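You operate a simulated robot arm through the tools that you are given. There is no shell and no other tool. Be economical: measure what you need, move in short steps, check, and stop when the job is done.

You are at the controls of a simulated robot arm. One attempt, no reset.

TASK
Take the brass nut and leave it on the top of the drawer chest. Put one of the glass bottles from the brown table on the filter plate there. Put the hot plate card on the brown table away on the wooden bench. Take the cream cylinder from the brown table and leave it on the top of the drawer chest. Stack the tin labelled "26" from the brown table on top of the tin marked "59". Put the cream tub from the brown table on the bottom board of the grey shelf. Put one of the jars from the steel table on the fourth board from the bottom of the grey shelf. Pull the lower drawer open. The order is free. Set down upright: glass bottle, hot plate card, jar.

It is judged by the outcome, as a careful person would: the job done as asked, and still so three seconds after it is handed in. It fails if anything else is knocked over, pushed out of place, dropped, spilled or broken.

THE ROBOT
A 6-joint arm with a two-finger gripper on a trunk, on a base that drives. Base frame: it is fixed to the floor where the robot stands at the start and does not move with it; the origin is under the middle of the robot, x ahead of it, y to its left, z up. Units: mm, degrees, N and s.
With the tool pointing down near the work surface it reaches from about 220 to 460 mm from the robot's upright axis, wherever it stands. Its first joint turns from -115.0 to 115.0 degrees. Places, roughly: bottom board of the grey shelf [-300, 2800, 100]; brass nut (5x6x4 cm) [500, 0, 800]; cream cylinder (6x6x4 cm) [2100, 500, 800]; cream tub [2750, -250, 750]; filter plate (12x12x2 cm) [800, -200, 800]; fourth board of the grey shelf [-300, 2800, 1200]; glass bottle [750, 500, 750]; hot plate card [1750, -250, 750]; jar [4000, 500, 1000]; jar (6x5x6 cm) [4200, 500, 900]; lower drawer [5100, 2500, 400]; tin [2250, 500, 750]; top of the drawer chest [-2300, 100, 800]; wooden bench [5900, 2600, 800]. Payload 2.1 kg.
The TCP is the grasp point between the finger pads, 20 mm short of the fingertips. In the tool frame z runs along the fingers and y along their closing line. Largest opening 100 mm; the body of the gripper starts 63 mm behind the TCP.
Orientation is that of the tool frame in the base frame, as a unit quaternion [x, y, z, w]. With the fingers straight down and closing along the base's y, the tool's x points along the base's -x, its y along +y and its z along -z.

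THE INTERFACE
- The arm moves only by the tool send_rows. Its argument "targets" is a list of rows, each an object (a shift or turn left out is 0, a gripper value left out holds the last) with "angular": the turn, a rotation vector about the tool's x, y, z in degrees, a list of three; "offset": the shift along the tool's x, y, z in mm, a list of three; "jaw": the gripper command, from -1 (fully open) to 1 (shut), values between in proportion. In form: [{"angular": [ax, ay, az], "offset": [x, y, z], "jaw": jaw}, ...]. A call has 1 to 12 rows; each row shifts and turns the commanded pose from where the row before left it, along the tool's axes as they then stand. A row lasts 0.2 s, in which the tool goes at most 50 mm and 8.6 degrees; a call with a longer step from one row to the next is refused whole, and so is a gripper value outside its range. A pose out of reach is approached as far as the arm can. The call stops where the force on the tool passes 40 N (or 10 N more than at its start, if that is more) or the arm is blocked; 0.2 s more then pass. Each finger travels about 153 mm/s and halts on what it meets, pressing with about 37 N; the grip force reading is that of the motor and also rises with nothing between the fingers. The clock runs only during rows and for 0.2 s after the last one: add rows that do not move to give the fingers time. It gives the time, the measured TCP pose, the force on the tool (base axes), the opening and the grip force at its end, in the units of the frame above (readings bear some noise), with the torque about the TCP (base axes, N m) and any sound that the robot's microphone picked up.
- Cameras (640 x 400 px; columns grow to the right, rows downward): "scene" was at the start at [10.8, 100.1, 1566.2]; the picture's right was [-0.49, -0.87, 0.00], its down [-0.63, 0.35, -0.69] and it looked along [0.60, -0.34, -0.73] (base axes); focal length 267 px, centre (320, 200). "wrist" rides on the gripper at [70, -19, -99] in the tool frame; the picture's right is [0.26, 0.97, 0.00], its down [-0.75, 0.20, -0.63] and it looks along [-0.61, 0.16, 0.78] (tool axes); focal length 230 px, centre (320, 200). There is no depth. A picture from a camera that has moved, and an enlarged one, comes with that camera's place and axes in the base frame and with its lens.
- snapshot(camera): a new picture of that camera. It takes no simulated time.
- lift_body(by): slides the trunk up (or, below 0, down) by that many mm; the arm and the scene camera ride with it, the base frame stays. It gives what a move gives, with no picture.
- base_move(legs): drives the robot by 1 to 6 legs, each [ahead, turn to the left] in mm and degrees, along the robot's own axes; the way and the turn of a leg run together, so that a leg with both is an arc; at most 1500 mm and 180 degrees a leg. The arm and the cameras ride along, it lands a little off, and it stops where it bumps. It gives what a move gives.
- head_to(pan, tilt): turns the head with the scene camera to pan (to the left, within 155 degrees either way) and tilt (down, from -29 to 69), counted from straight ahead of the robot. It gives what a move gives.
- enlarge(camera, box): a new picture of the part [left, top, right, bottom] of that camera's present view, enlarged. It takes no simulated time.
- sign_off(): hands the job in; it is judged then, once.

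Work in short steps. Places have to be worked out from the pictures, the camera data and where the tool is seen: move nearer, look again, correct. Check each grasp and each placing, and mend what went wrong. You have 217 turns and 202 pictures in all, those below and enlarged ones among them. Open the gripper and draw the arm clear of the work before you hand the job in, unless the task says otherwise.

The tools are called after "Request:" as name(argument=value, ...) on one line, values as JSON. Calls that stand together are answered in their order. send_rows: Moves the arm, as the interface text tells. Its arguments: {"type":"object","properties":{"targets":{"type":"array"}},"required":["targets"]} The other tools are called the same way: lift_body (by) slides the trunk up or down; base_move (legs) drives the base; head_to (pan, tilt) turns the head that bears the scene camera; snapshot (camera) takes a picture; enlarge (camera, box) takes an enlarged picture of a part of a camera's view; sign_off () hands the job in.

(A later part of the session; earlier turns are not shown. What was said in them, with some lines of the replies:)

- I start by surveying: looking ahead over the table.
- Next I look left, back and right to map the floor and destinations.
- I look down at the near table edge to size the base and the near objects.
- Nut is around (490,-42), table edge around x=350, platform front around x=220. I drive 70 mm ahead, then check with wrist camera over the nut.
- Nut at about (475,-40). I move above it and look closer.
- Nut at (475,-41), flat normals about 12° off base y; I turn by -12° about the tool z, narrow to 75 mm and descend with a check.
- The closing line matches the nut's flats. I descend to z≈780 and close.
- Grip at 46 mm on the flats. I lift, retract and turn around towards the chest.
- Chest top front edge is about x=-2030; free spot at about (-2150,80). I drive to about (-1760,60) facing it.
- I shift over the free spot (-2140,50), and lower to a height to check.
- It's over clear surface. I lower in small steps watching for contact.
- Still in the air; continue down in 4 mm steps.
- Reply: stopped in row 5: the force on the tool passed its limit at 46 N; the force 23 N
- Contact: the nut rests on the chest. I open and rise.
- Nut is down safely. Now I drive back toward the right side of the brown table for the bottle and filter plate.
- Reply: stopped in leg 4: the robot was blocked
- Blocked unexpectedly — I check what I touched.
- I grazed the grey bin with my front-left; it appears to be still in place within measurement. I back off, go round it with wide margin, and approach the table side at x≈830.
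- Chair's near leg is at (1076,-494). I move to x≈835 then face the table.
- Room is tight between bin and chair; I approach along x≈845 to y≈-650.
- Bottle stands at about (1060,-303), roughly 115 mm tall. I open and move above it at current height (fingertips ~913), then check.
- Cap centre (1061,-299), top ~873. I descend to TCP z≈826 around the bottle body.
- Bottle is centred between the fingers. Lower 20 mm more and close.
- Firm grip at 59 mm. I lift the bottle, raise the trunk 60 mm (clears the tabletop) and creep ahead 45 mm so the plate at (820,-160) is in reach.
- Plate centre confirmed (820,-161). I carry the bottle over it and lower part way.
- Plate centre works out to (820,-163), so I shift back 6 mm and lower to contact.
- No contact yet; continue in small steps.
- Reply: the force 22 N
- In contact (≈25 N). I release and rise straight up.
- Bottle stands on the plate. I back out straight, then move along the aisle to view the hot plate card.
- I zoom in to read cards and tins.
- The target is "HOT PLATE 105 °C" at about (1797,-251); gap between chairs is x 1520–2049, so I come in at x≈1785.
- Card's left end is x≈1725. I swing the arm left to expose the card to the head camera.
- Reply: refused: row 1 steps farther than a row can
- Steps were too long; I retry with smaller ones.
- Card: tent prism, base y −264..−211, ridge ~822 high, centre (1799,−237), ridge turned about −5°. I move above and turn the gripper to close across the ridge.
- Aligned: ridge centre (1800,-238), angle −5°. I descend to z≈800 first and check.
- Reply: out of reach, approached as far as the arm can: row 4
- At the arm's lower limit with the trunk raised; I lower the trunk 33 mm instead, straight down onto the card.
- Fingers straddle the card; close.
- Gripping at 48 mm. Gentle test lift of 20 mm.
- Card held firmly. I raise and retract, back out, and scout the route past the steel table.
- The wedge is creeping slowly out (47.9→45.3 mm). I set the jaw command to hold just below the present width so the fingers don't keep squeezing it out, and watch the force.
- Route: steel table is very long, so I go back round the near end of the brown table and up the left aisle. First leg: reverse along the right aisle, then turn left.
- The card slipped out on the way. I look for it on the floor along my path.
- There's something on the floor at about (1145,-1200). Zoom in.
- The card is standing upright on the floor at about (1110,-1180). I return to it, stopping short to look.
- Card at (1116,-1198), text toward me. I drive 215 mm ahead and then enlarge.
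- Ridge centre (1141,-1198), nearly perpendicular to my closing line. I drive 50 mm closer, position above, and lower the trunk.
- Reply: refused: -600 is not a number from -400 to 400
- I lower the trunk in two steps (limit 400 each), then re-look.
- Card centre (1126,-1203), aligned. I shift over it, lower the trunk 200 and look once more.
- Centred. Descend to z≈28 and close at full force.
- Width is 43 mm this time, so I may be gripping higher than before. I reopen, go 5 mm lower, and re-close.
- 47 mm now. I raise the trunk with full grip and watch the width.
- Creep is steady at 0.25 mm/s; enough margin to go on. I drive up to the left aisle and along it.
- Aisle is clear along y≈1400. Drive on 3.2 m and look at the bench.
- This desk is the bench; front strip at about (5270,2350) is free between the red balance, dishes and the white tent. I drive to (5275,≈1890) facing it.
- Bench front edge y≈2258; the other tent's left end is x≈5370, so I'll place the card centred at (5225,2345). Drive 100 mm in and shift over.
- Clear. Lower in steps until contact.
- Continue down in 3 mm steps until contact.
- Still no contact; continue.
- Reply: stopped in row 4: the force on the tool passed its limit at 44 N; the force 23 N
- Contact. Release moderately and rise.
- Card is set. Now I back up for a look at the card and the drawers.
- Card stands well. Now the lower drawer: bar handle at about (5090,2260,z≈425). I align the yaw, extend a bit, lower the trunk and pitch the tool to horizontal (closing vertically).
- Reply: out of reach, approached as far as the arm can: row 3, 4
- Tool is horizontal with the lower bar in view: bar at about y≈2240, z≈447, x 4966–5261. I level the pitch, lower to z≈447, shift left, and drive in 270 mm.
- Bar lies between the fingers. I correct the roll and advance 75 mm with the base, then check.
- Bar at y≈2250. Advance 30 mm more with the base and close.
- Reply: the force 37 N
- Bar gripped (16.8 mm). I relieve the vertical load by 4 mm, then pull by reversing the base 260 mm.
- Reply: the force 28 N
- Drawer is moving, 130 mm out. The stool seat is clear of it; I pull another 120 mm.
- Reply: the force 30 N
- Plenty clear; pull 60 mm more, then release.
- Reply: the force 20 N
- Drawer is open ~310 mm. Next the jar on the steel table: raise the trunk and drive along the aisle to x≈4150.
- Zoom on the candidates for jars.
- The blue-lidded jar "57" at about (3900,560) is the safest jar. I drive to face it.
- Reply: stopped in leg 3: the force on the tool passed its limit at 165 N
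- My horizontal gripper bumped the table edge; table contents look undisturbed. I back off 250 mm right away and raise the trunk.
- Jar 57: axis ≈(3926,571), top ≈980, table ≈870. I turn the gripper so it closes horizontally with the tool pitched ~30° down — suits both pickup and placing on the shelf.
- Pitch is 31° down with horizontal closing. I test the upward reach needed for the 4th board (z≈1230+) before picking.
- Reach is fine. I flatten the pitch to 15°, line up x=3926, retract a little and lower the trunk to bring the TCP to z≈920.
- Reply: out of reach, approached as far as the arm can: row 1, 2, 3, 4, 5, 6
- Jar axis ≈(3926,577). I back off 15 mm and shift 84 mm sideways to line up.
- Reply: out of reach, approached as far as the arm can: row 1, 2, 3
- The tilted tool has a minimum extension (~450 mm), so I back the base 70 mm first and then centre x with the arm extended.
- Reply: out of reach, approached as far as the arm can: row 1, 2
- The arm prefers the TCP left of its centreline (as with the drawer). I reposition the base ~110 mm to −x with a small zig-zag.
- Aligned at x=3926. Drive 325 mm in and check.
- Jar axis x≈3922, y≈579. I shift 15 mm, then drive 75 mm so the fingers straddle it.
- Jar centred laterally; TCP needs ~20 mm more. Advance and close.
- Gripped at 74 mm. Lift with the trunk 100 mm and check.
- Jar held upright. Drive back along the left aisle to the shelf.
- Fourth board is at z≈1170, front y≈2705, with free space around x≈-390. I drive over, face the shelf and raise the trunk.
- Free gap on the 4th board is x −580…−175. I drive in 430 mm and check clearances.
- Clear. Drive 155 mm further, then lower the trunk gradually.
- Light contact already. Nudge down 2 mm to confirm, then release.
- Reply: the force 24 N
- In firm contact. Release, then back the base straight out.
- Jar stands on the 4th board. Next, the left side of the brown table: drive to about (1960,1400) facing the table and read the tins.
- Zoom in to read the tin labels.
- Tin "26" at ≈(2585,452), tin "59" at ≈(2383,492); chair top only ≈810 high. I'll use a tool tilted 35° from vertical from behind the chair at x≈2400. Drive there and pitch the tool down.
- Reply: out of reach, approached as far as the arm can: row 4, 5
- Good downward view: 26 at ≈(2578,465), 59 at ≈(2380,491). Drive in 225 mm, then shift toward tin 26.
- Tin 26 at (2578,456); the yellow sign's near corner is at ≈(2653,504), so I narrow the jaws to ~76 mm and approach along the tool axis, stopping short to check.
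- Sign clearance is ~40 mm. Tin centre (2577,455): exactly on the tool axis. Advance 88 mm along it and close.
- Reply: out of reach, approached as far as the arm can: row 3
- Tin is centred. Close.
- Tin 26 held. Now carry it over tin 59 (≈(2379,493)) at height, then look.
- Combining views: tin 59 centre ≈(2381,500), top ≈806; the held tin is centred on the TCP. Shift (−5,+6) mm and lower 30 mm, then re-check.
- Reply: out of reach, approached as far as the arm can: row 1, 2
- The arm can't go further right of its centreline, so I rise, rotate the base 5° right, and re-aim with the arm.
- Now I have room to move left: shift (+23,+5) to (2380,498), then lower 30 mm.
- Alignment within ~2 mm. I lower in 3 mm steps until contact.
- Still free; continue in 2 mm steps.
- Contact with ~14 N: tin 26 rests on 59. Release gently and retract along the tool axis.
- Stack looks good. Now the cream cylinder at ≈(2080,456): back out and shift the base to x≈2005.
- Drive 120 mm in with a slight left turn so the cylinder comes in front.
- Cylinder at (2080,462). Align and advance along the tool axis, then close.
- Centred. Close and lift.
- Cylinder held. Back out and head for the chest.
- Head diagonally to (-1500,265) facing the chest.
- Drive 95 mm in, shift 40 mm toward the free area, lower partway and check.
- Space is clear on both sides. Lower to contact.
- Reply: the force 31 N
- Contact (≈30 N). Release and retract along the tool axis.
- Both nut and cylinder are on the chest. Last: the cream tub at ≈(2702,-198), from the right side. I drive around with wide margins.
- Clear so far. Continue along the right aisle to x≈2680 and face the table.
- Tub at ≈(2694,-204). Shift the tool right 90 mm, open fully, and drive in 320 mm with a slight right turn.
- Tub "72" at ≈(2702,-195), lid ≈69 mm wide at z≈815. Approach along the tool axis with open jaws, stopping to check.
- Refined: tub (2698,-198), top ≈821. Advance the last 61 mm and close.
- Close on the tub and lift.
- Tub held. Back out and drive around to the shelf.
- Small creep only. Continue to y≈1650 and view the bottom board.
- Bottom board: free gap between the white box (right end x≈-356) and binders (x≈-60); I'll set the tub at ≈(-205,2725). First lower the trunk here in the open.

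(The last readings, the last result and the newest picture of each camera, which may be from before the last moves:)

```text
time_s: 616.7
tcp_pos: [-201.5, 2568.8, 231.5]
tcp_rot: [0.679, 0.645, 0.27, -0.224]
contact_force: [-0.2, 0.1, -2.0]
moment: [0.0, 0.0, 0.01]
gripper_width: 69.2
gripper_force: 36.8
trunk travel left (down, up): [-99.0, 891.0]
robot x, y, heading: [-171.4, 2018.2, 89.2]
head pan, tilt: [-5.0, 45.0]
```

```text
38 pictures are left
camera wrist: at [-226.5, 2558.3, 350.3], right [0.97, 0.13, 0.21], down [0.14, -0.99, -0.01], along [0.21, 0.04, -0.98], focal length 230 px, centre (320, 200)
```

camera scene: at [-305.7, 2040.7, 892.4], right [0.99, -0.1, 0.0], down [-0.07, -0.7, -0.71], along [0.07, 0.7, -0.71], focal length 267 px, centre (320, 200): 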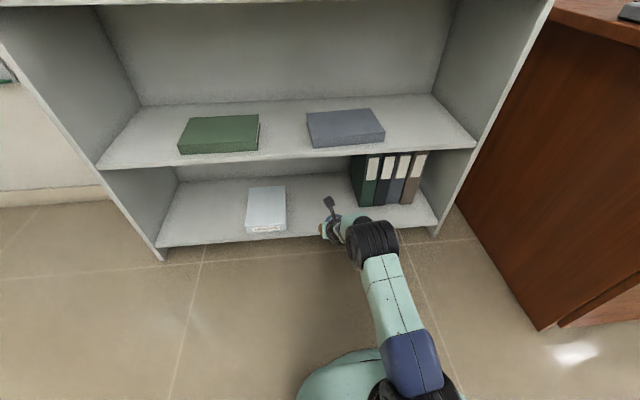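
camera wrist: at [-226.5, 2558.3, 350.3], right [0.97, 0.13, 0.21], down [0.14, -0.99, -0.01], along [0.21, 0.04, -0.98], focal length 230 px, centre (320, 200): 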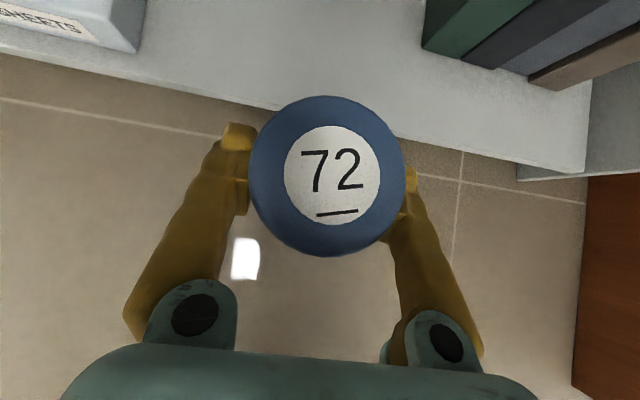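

Path is clear: board front edge y≈2662. Lower 60 mm first for headroom under board 2, then drive in 160 mm.

Request:
lift_body(by=-58)

Request:
base_move(legs=[[100, 0]])

Request:
snapshot(camera="scene")

Request:
snapshot(camera="wrist")

```text
time_s: 617.7
tcp_pos: [-201.4, 2568.7, 172.7]
tcp_rot: [0.68, 0.645, 0.27, -0.223]
contact_force: [0.1, -0.4, -1.4]
moment: [-0.02, -0.01, 0.01]
gripper_width: 69.0
gripper_force: 37.1
trunk travel left (down, up): [-41.0, 949.0]
robot x, y, heading: [-168.3, 2019.4, 89.1]
head pan, tilt: [-5.0, 45.0]
```

```text
time_s: 618.9
tcp_pos: [-199.1, 2668.1, 172.0]
tcp_rot: [0.679, 0.645, 0.27, -0.224]
contact_force: [-0.2, 0.2, -0.4]
moment: [-0.02, -0.02, 0.01]
gripper_width: 69.2
gripper_force: 37.0
trunk travel left (down, up): [-41.0, 949.0]
robot x, y, heading: [-172.7, 2117.1, 88.9]
head pan, tilt: [-5.0, 45.0]
```

```text
37 pictures are left
camera scene: at [-304.3, 2139.8, 834.4], right [0.99, -0.1, 0.0], down [-0.07, -0.7, -0.71], along [0.07, 0.7, -0.71], focal length 267 px, centre (320, 200)
```

scene: 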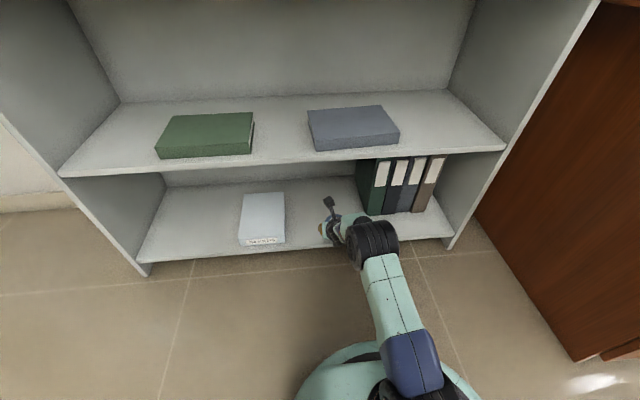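

```text
36 pictures are left
camera wrist: at [-225.2, 2657.5, 292.3], right [0.97, 0.13, 0.21], down [0.14, -0.99, -0.01], along [0.21, 0.04, -0.98], focal length 230 px, centre (320, 200)
```

wrist: 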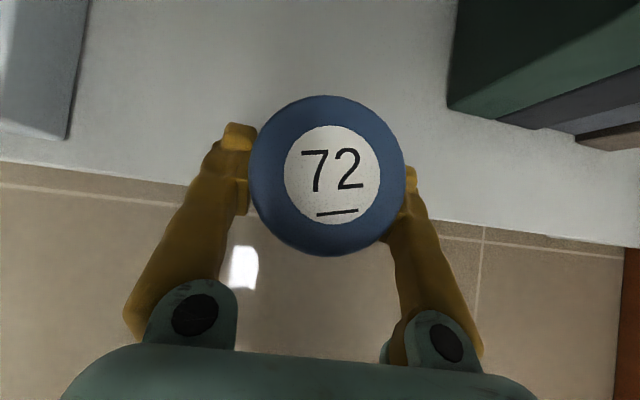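

Drive 68 mm further and lower the trunk toward the board.

Request:
base_move(legs=[[68, 0]])

Request:
lift_body(by=-22)

Request:
snapshot(camera="wrist")

Request:
enlarge(camera="scene", box=[260, 160, 420, 260])

```text
time_s: 619.9
tcp_pos: [-199.6, 2735.5, 172.9]
tcp_rot: [0.679, 0.645, 0.271, -0.225]
contact_force: [-1.0, 0.6, -2.4]
moment: [-0.04, -0.03, -0.01]
gripper_width: 68.9
gripper_force: 36.7
trunk travel left (down, up): [-41.0, 949.0]
robot x, y, heading: [-168.4, 2184.5, 89.2]
head pan, tilt: [-5.0, 45.0]
```

```text
time_s: 620.6
tcp_pos: [-198.2, 2735.8, 150.5]
tcp_rot: [0.679, 0.644, 0.271, -0.224]
contact_force: [-0.6, 0.9, -1.7]
moment: [-0.06, -0.02, 0.0]
gripper_width: 69.5
gripper_force: 36.8
trunk travel left (down, up): [-19.0, 971.0]
robot x, y, heading: [-175.3, 2187.3, 89.2]
head pan, tilt: [-5.0, 45.0]
```

```text
35 pictures are left
camera wrist: at [-224.2, 2725.9, 270.2], right [0.97, 0.13, 0.21], down [0.14, -0.99, -0.01], along [0.21, 0.04, -0.98], focal length 230 px, centre (320, 200)
```

wrist: 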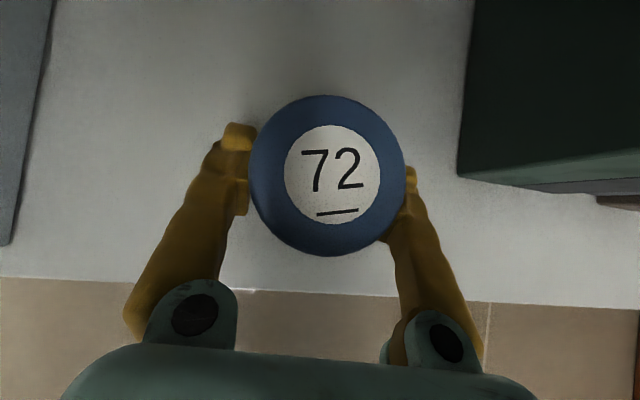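

```text
4.00 times, centred on (340, 210) of scene
camera zoom: at [-303.2, 2208.3, 812.3], right [0.99, -0.1, 0.0], down [-0.07, -0.7, -0.71], along [0.07, 0.7, -0.71], focal length 1068 px, centre (240, 160)
```

zoom: 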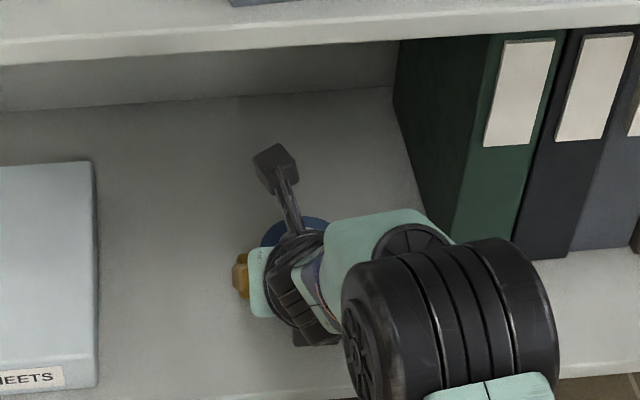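

Good clearance. Lower with the arm in small steps until contact.

Request:
send_rows(targets=[{"offset": [-2, 0, 2.3]}, {"offset": [-2, 0, 2.3]}, {"offset": [-1.3, 0, 1.5]}, {"offset": [-1.3, 0, 1.5]}, {"offset": [-1.3, 0, 1.5]}, {"offset": [-1.3, 0, 1.5]}, {"offset": [-1.3, 0, 1.5]}, {"offset": [-1.3, 0, 1.5]}])

```text
time_s: 622.4
tcp_pos: [-197.0, 2736.6, 132.3]
tcp_rot: [0.678, 0.645, 0.27, -0.225]
contact_force: [0.6, 1.0, -2.3]
moment: [-0.05, -0.02, -0.02]
gripper_width: 68.8
gripper_force: 37.0
trunk travel left (down, up): [-19.0, 971.0]
robot x, y, heading: [-170.3, 2185.9, 89.1]
head pan, tilt: [-5.0, 45.0]
```

Not yet in contact; continue.

Request:
send_rows(targets=[{"offset": [-1.3, 0, 1.5]}, {"offset": [-1.3, 0, 1.5]}, {"offset": [-1.3, 0, 1.5]}, {"offset": [-1.3, 0, 1.5]}, {"offset": [-1.3, 0, 1.5]}, {"offset": [-1.3, 0, 1.5]}])

Request:
snapshot(camera="wrist")

```text
time_s: 623.5
tcp_pos: [-197.6, 2739.2, 132.1]
tcp_rot: [0.676, 0.643, 0.275, -0.231]
contact_force: [0.5, -0.2, 21.7]
moment: [-0.44, 0.3, 0.01]
gripper_width: 69.2
gripper_force: 36.9
trunk travel left (down, up): [-19.0, 971.0]
robot x, y, heading: [-169.1, 2186.1, 89.1]
head pan, tilt: [-5.0, 45.0]
stopped in row 5: the force on the tool passed its limit at 42 N (the readings are from after the stop); the commanded pose is now the measured one
```

```text
33 pictures are left
camera wrist: at [-223.0, 2727.0, 251.0], right [0.97, 0.12, 0.21], down [0.13, -0.99, -0.03], along [0.21, 0.06, -0.98], focal length 230 px, centre (320, 200)
```

wrist: 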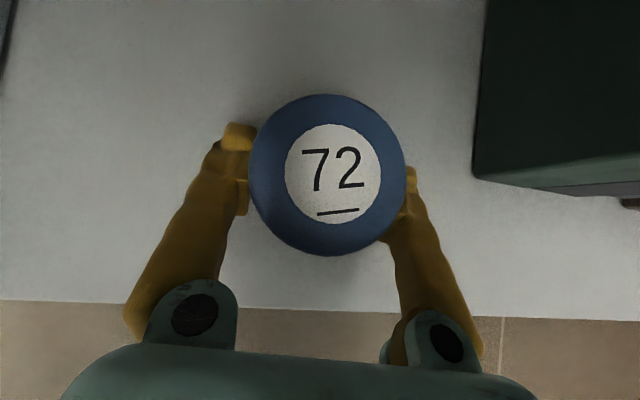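

Contact made. Release to ~90 mm and withdraw along the tool axis.

Request:
send_rows(targets=[{"offset": [0.7, 0, -0.7], "jaw": -0.5}, {"jaw": -0.9}, {}, {"offset": [0, 0, -15]}, {"offset": [0, 0, -30]}, {"offset": [0, 0, -35]}])

Request:
snapshot(camera="wrist")

```text
time_s: 624.9
tcp_pos: [-203.6, 2685.8, 188.2]
tcp_rot: [0.678, 0.644, 0.273, -0.227]
contact_force: [0.2, -0.3, 0.2]
moment: [0.01, -0.01, 0.02]
gripper_width: 95.0
gripper_force: 0.1
trunk travel left (down, up): [-19.0, 971.0]
robot x, y, heading: [-165.3, 2186.2, 89.1]
head pan, tilt: [-5.0, 45.0]
```

```text
32 pictures are left
camera wrist: at [-228.8, 2674.9, 307.6], right [0.97, 0.13, 0.21], down [0.13, -0.99, -0.02], along [0.21, 0.04, -0.98], focal length 230 px, centre (320, 200)
```

wrist: 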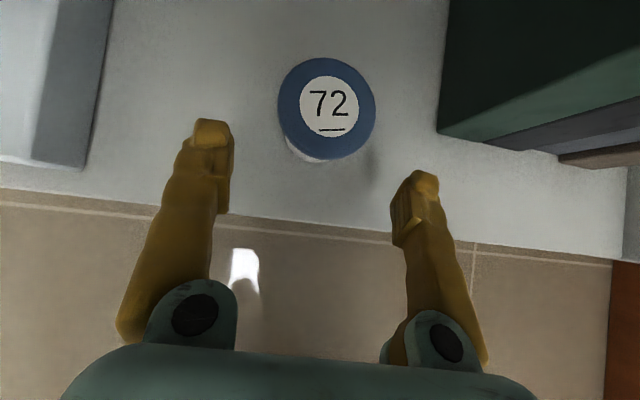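

All items are placed. I back out, and — since I brushed the grey bin early on — I go to the starting viewpoint to compare its position with the first pictures.

Request:
base_move(legs=[[-350, 0]])

Request:
lift_body(by=400)

Request:
lift_body(by=356)

Request:
base_move(legs=[[-500, 0], [-1290, 0], [0, -89]])

Request:
head_to(pan=-60, tilt=25)

Request:
snapshot(camera="scene")

```text
time_s: 627.1
tcp_pos: [-208.3, 2340.8, 186.5]
tcp_rot: [0.678, 0.644, 0.272, -0.227]
contact_force: [0.3, 0.5, -1.2]
moment: [0.01, -0.02, 0.03]
gripper_width: 95.3
gripper_force: 0.0
trunk travel left (down, up): [-19.0, 971.0]
robot x, y, heading: [-175.8, 1835.8, 89.2]
head pan, tilt: [-5.0, 45.0]
```

```text
time_s: 631.0
tcp_pos: [-209.6, 2339.7, 588.2]
tcp_rot: [0.678, 0.644, 0.273, -0.227]
contact_force: [0.2, 0.1, 0.7]
moment: [0.0, -0.01, -0.01]
gripper_width: 94.8
gripper_force: 0.0
trunk travel left (down, up): [-419.0, 571.0]
robot x, y, heading: [-177.0, 1840.4, 89.5]
head pan, tilt: [-5.0, 45.0]
```

```text
time_s: 634.5
tcp_pos: [-209.1, 2340.0, 944.5]
tcp_rot: [0.678, 0.644, 0.272, -0.227]
contact_force: [0.4, 0.5, -0.4]
moment: [0.0, -0.02, 0.0]
gripper_width: 95.0
gripper_force: 0.1
trunk travel left (down, up): [-775.0, 215.0]
robot x, y, heading: [-175.3, 1837.2, 89.3]
head pan, tilt: [-5.0, 45.0]
```

```text
time_s: 647.2
tcp_pos: [320.5, 112.5, 944.4]
tcp_rot: [0.935, 0.012, 0.354, 0.018]
contact_force: [-0.4, 0.6, -0.1]
moment: [-0.01, 0.0, 0.03]
gripper_width: 95.1
gripper_force: 0.2
trunk travel left (down, up): [-775.0, 215.0]
robot x, y, heading: [-180.5, 42.9, 3.4]
head pan, tilt: [-5.0, 45.0]
```

```text
time_s: 648.5
tcp_pos: [321.8, 111.6, 944.6]
tcp_rot: [0.935, 0.011, 0.354, 0.018]
contact_force: [0.3, 0.6, -0.3]
moment: [0.01, 0.02, -0.01]
gripper_width: 94.8
gripper_force: 0.1
trunk travel left (down, up): [-775.0, 215.0]
robot x, y, heading: [-177.9, 39.7, 3.5]
head pan, tilt: [-60.0, 25.0]
```

```text
31 pictures are left
camera scene: at [-192.1, 101.5, 1599.0], right [-0.83, -0.55, 0.0], down [-0.23, 0.35, -0.91], along [0.5, -0.76, -0.42], focal length 267 px, centre (320, 200)
```

scene: 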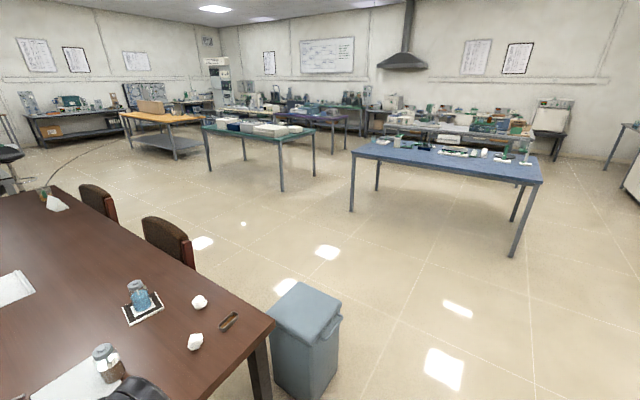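

The bin sits where it was to within measurement (~2 cm), upright; bottle on its plate is fine. I back away from the table so the arm is clear of everything.

Request:
base_move(legs=[[-350, 0]])

Request:
head_to(pan=85, tilt=25)

Request:
snapshot(camera="scene")

Request:
head_to(pan=150, tilt=25)

Request:
snapshot(camera="scene")

Request:
head_to(pan=0, tilt=25)

Request:
snapshot(camera="scene")

```text
time_s: 650.7
tcp_pos: [-29.6, 89.6, 944.3]
tcp_rot: [0.935, 0.011, 0.353, 0.02]
contact_force: [0.3, 0.2, 0.7]
moment: [-0.01, 0.02, 0.01]
gripper_width: 95.1
gripper_force: 0.0
trunk travel left (down, up): [-775.0, 215.0]
robot x, y, heading: [-529.9, 21.9, 3.2]
head pan, tilt: [-60.0, 25.0]
```

```text
time_s: 653.0
tcp_pos: [-29.0, 89.2, 943.1]
tcp_rot: [0.935, 0.01, 0.354, 0.019]
contact_force: [0.0, 0.0, -0.3]
moment: [-0.01, 0.02, -0.01]
gripper_width: 95.0
gripper_force: 0.0
trunk travel left (down, up): [-775.0, 215.0]
robot x, y, heading: [-529.3, 24.6, 3.3]
head pan, tilt: [85.0, 25.0]
```

```text
30 pictures are left
camera scene: at [-590.9, 249.8, 1599.0], right [1.0, -0.03, 0.0], down [-0.01, -0.42, -0.91], along [0.03, 0.91, -0.42], focal length 267 px, centre (320, 200)
```

scene: 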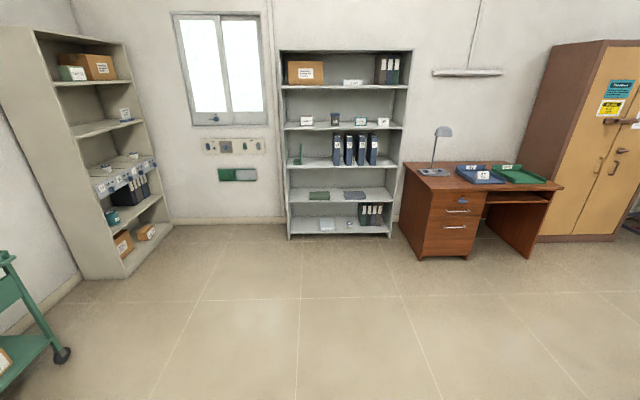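

```text
time_s: 654.4
tcp_pos: [-29.7, 90.2, 943.5]
tcp_rot: [0.935, 0.01, 0.353, 0.019]
contact_force: [-0.4, -0.1, 0.2]
moment: [-0.02, 0.01, 0.03]
gripper_width: 95.2
gripper_force: 0.1
trunk travel left (down, up): [-775.0, 215.0]
robot x, y, heading: [-528.0, 24.1, 3.4]
head pan, tilt: [150.0, 25.0]
```

```text
29 pictures are left
camera scene: at [-676.0, 199.1, 1599.0], right [0.45, 0.89, 0.0], down [0.38, -0.19, -0.91], along [-0.81, 0.41, -0.42], focal length 267 px, centre (320, 200)
```

scene: 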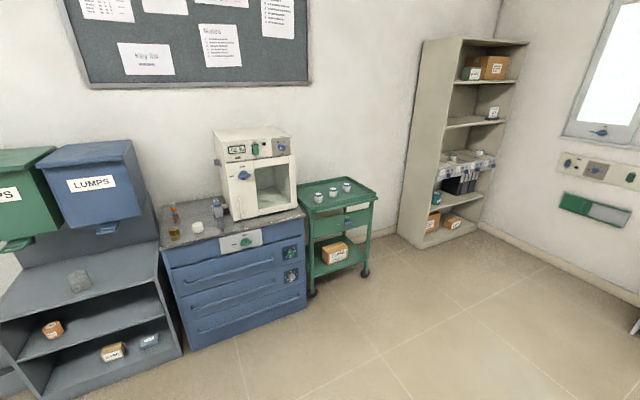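

```text
time_s: 656.7
tcp_pos: [-29.6, 90.6, 944.4]
tcp_rot: [0.935, 0.01, 0.354, 0.02]
contact_force: [-0.3, 0.0, -0.4]
moment: [-0.01, 0.03, -0.04]
gripper_width: 95.0
gripper_force: 0.0
trunk travel left (down, up): [-775.0, 215.0]
robot x, y, heading: [-526.0, 23.4, 3.1]
head pan, tilt: [0.0, 25.0]
```

```text
28 pictures are left
camera scene: at [-501.7, 163.1, 1599.0], right [0.06, -1.0, 0.0], down [-0.42, -0.03, -0.91], along [0.9, 0.05, -0.42], focal length 267 px, centre (320, 200)
```

scene: 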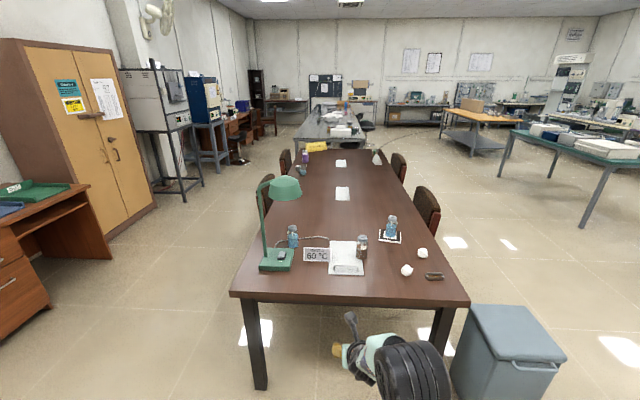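

Every placement looks right in these views, the arm is clear and the gripper is open, so I hand the job in.

Request:
sign_off()

```text
The job is handed in.
```

I finished all eight tasks and handed the job in, but three things went wrong along the way that the judging may count.

- **Hot plate card:** it slipped out of the gripper while I was driving and landed upright on the floor. I picked it up again and stood it on the wooden bench.
- **Grey bin:** I bumped it early on and it may have shifted about 2 cm. It is still upright, and I left it where it was.
- **Steel table:** the gripper hit its edge hard once (the force peaked at 165 N). Nothing on the table appeared to move.
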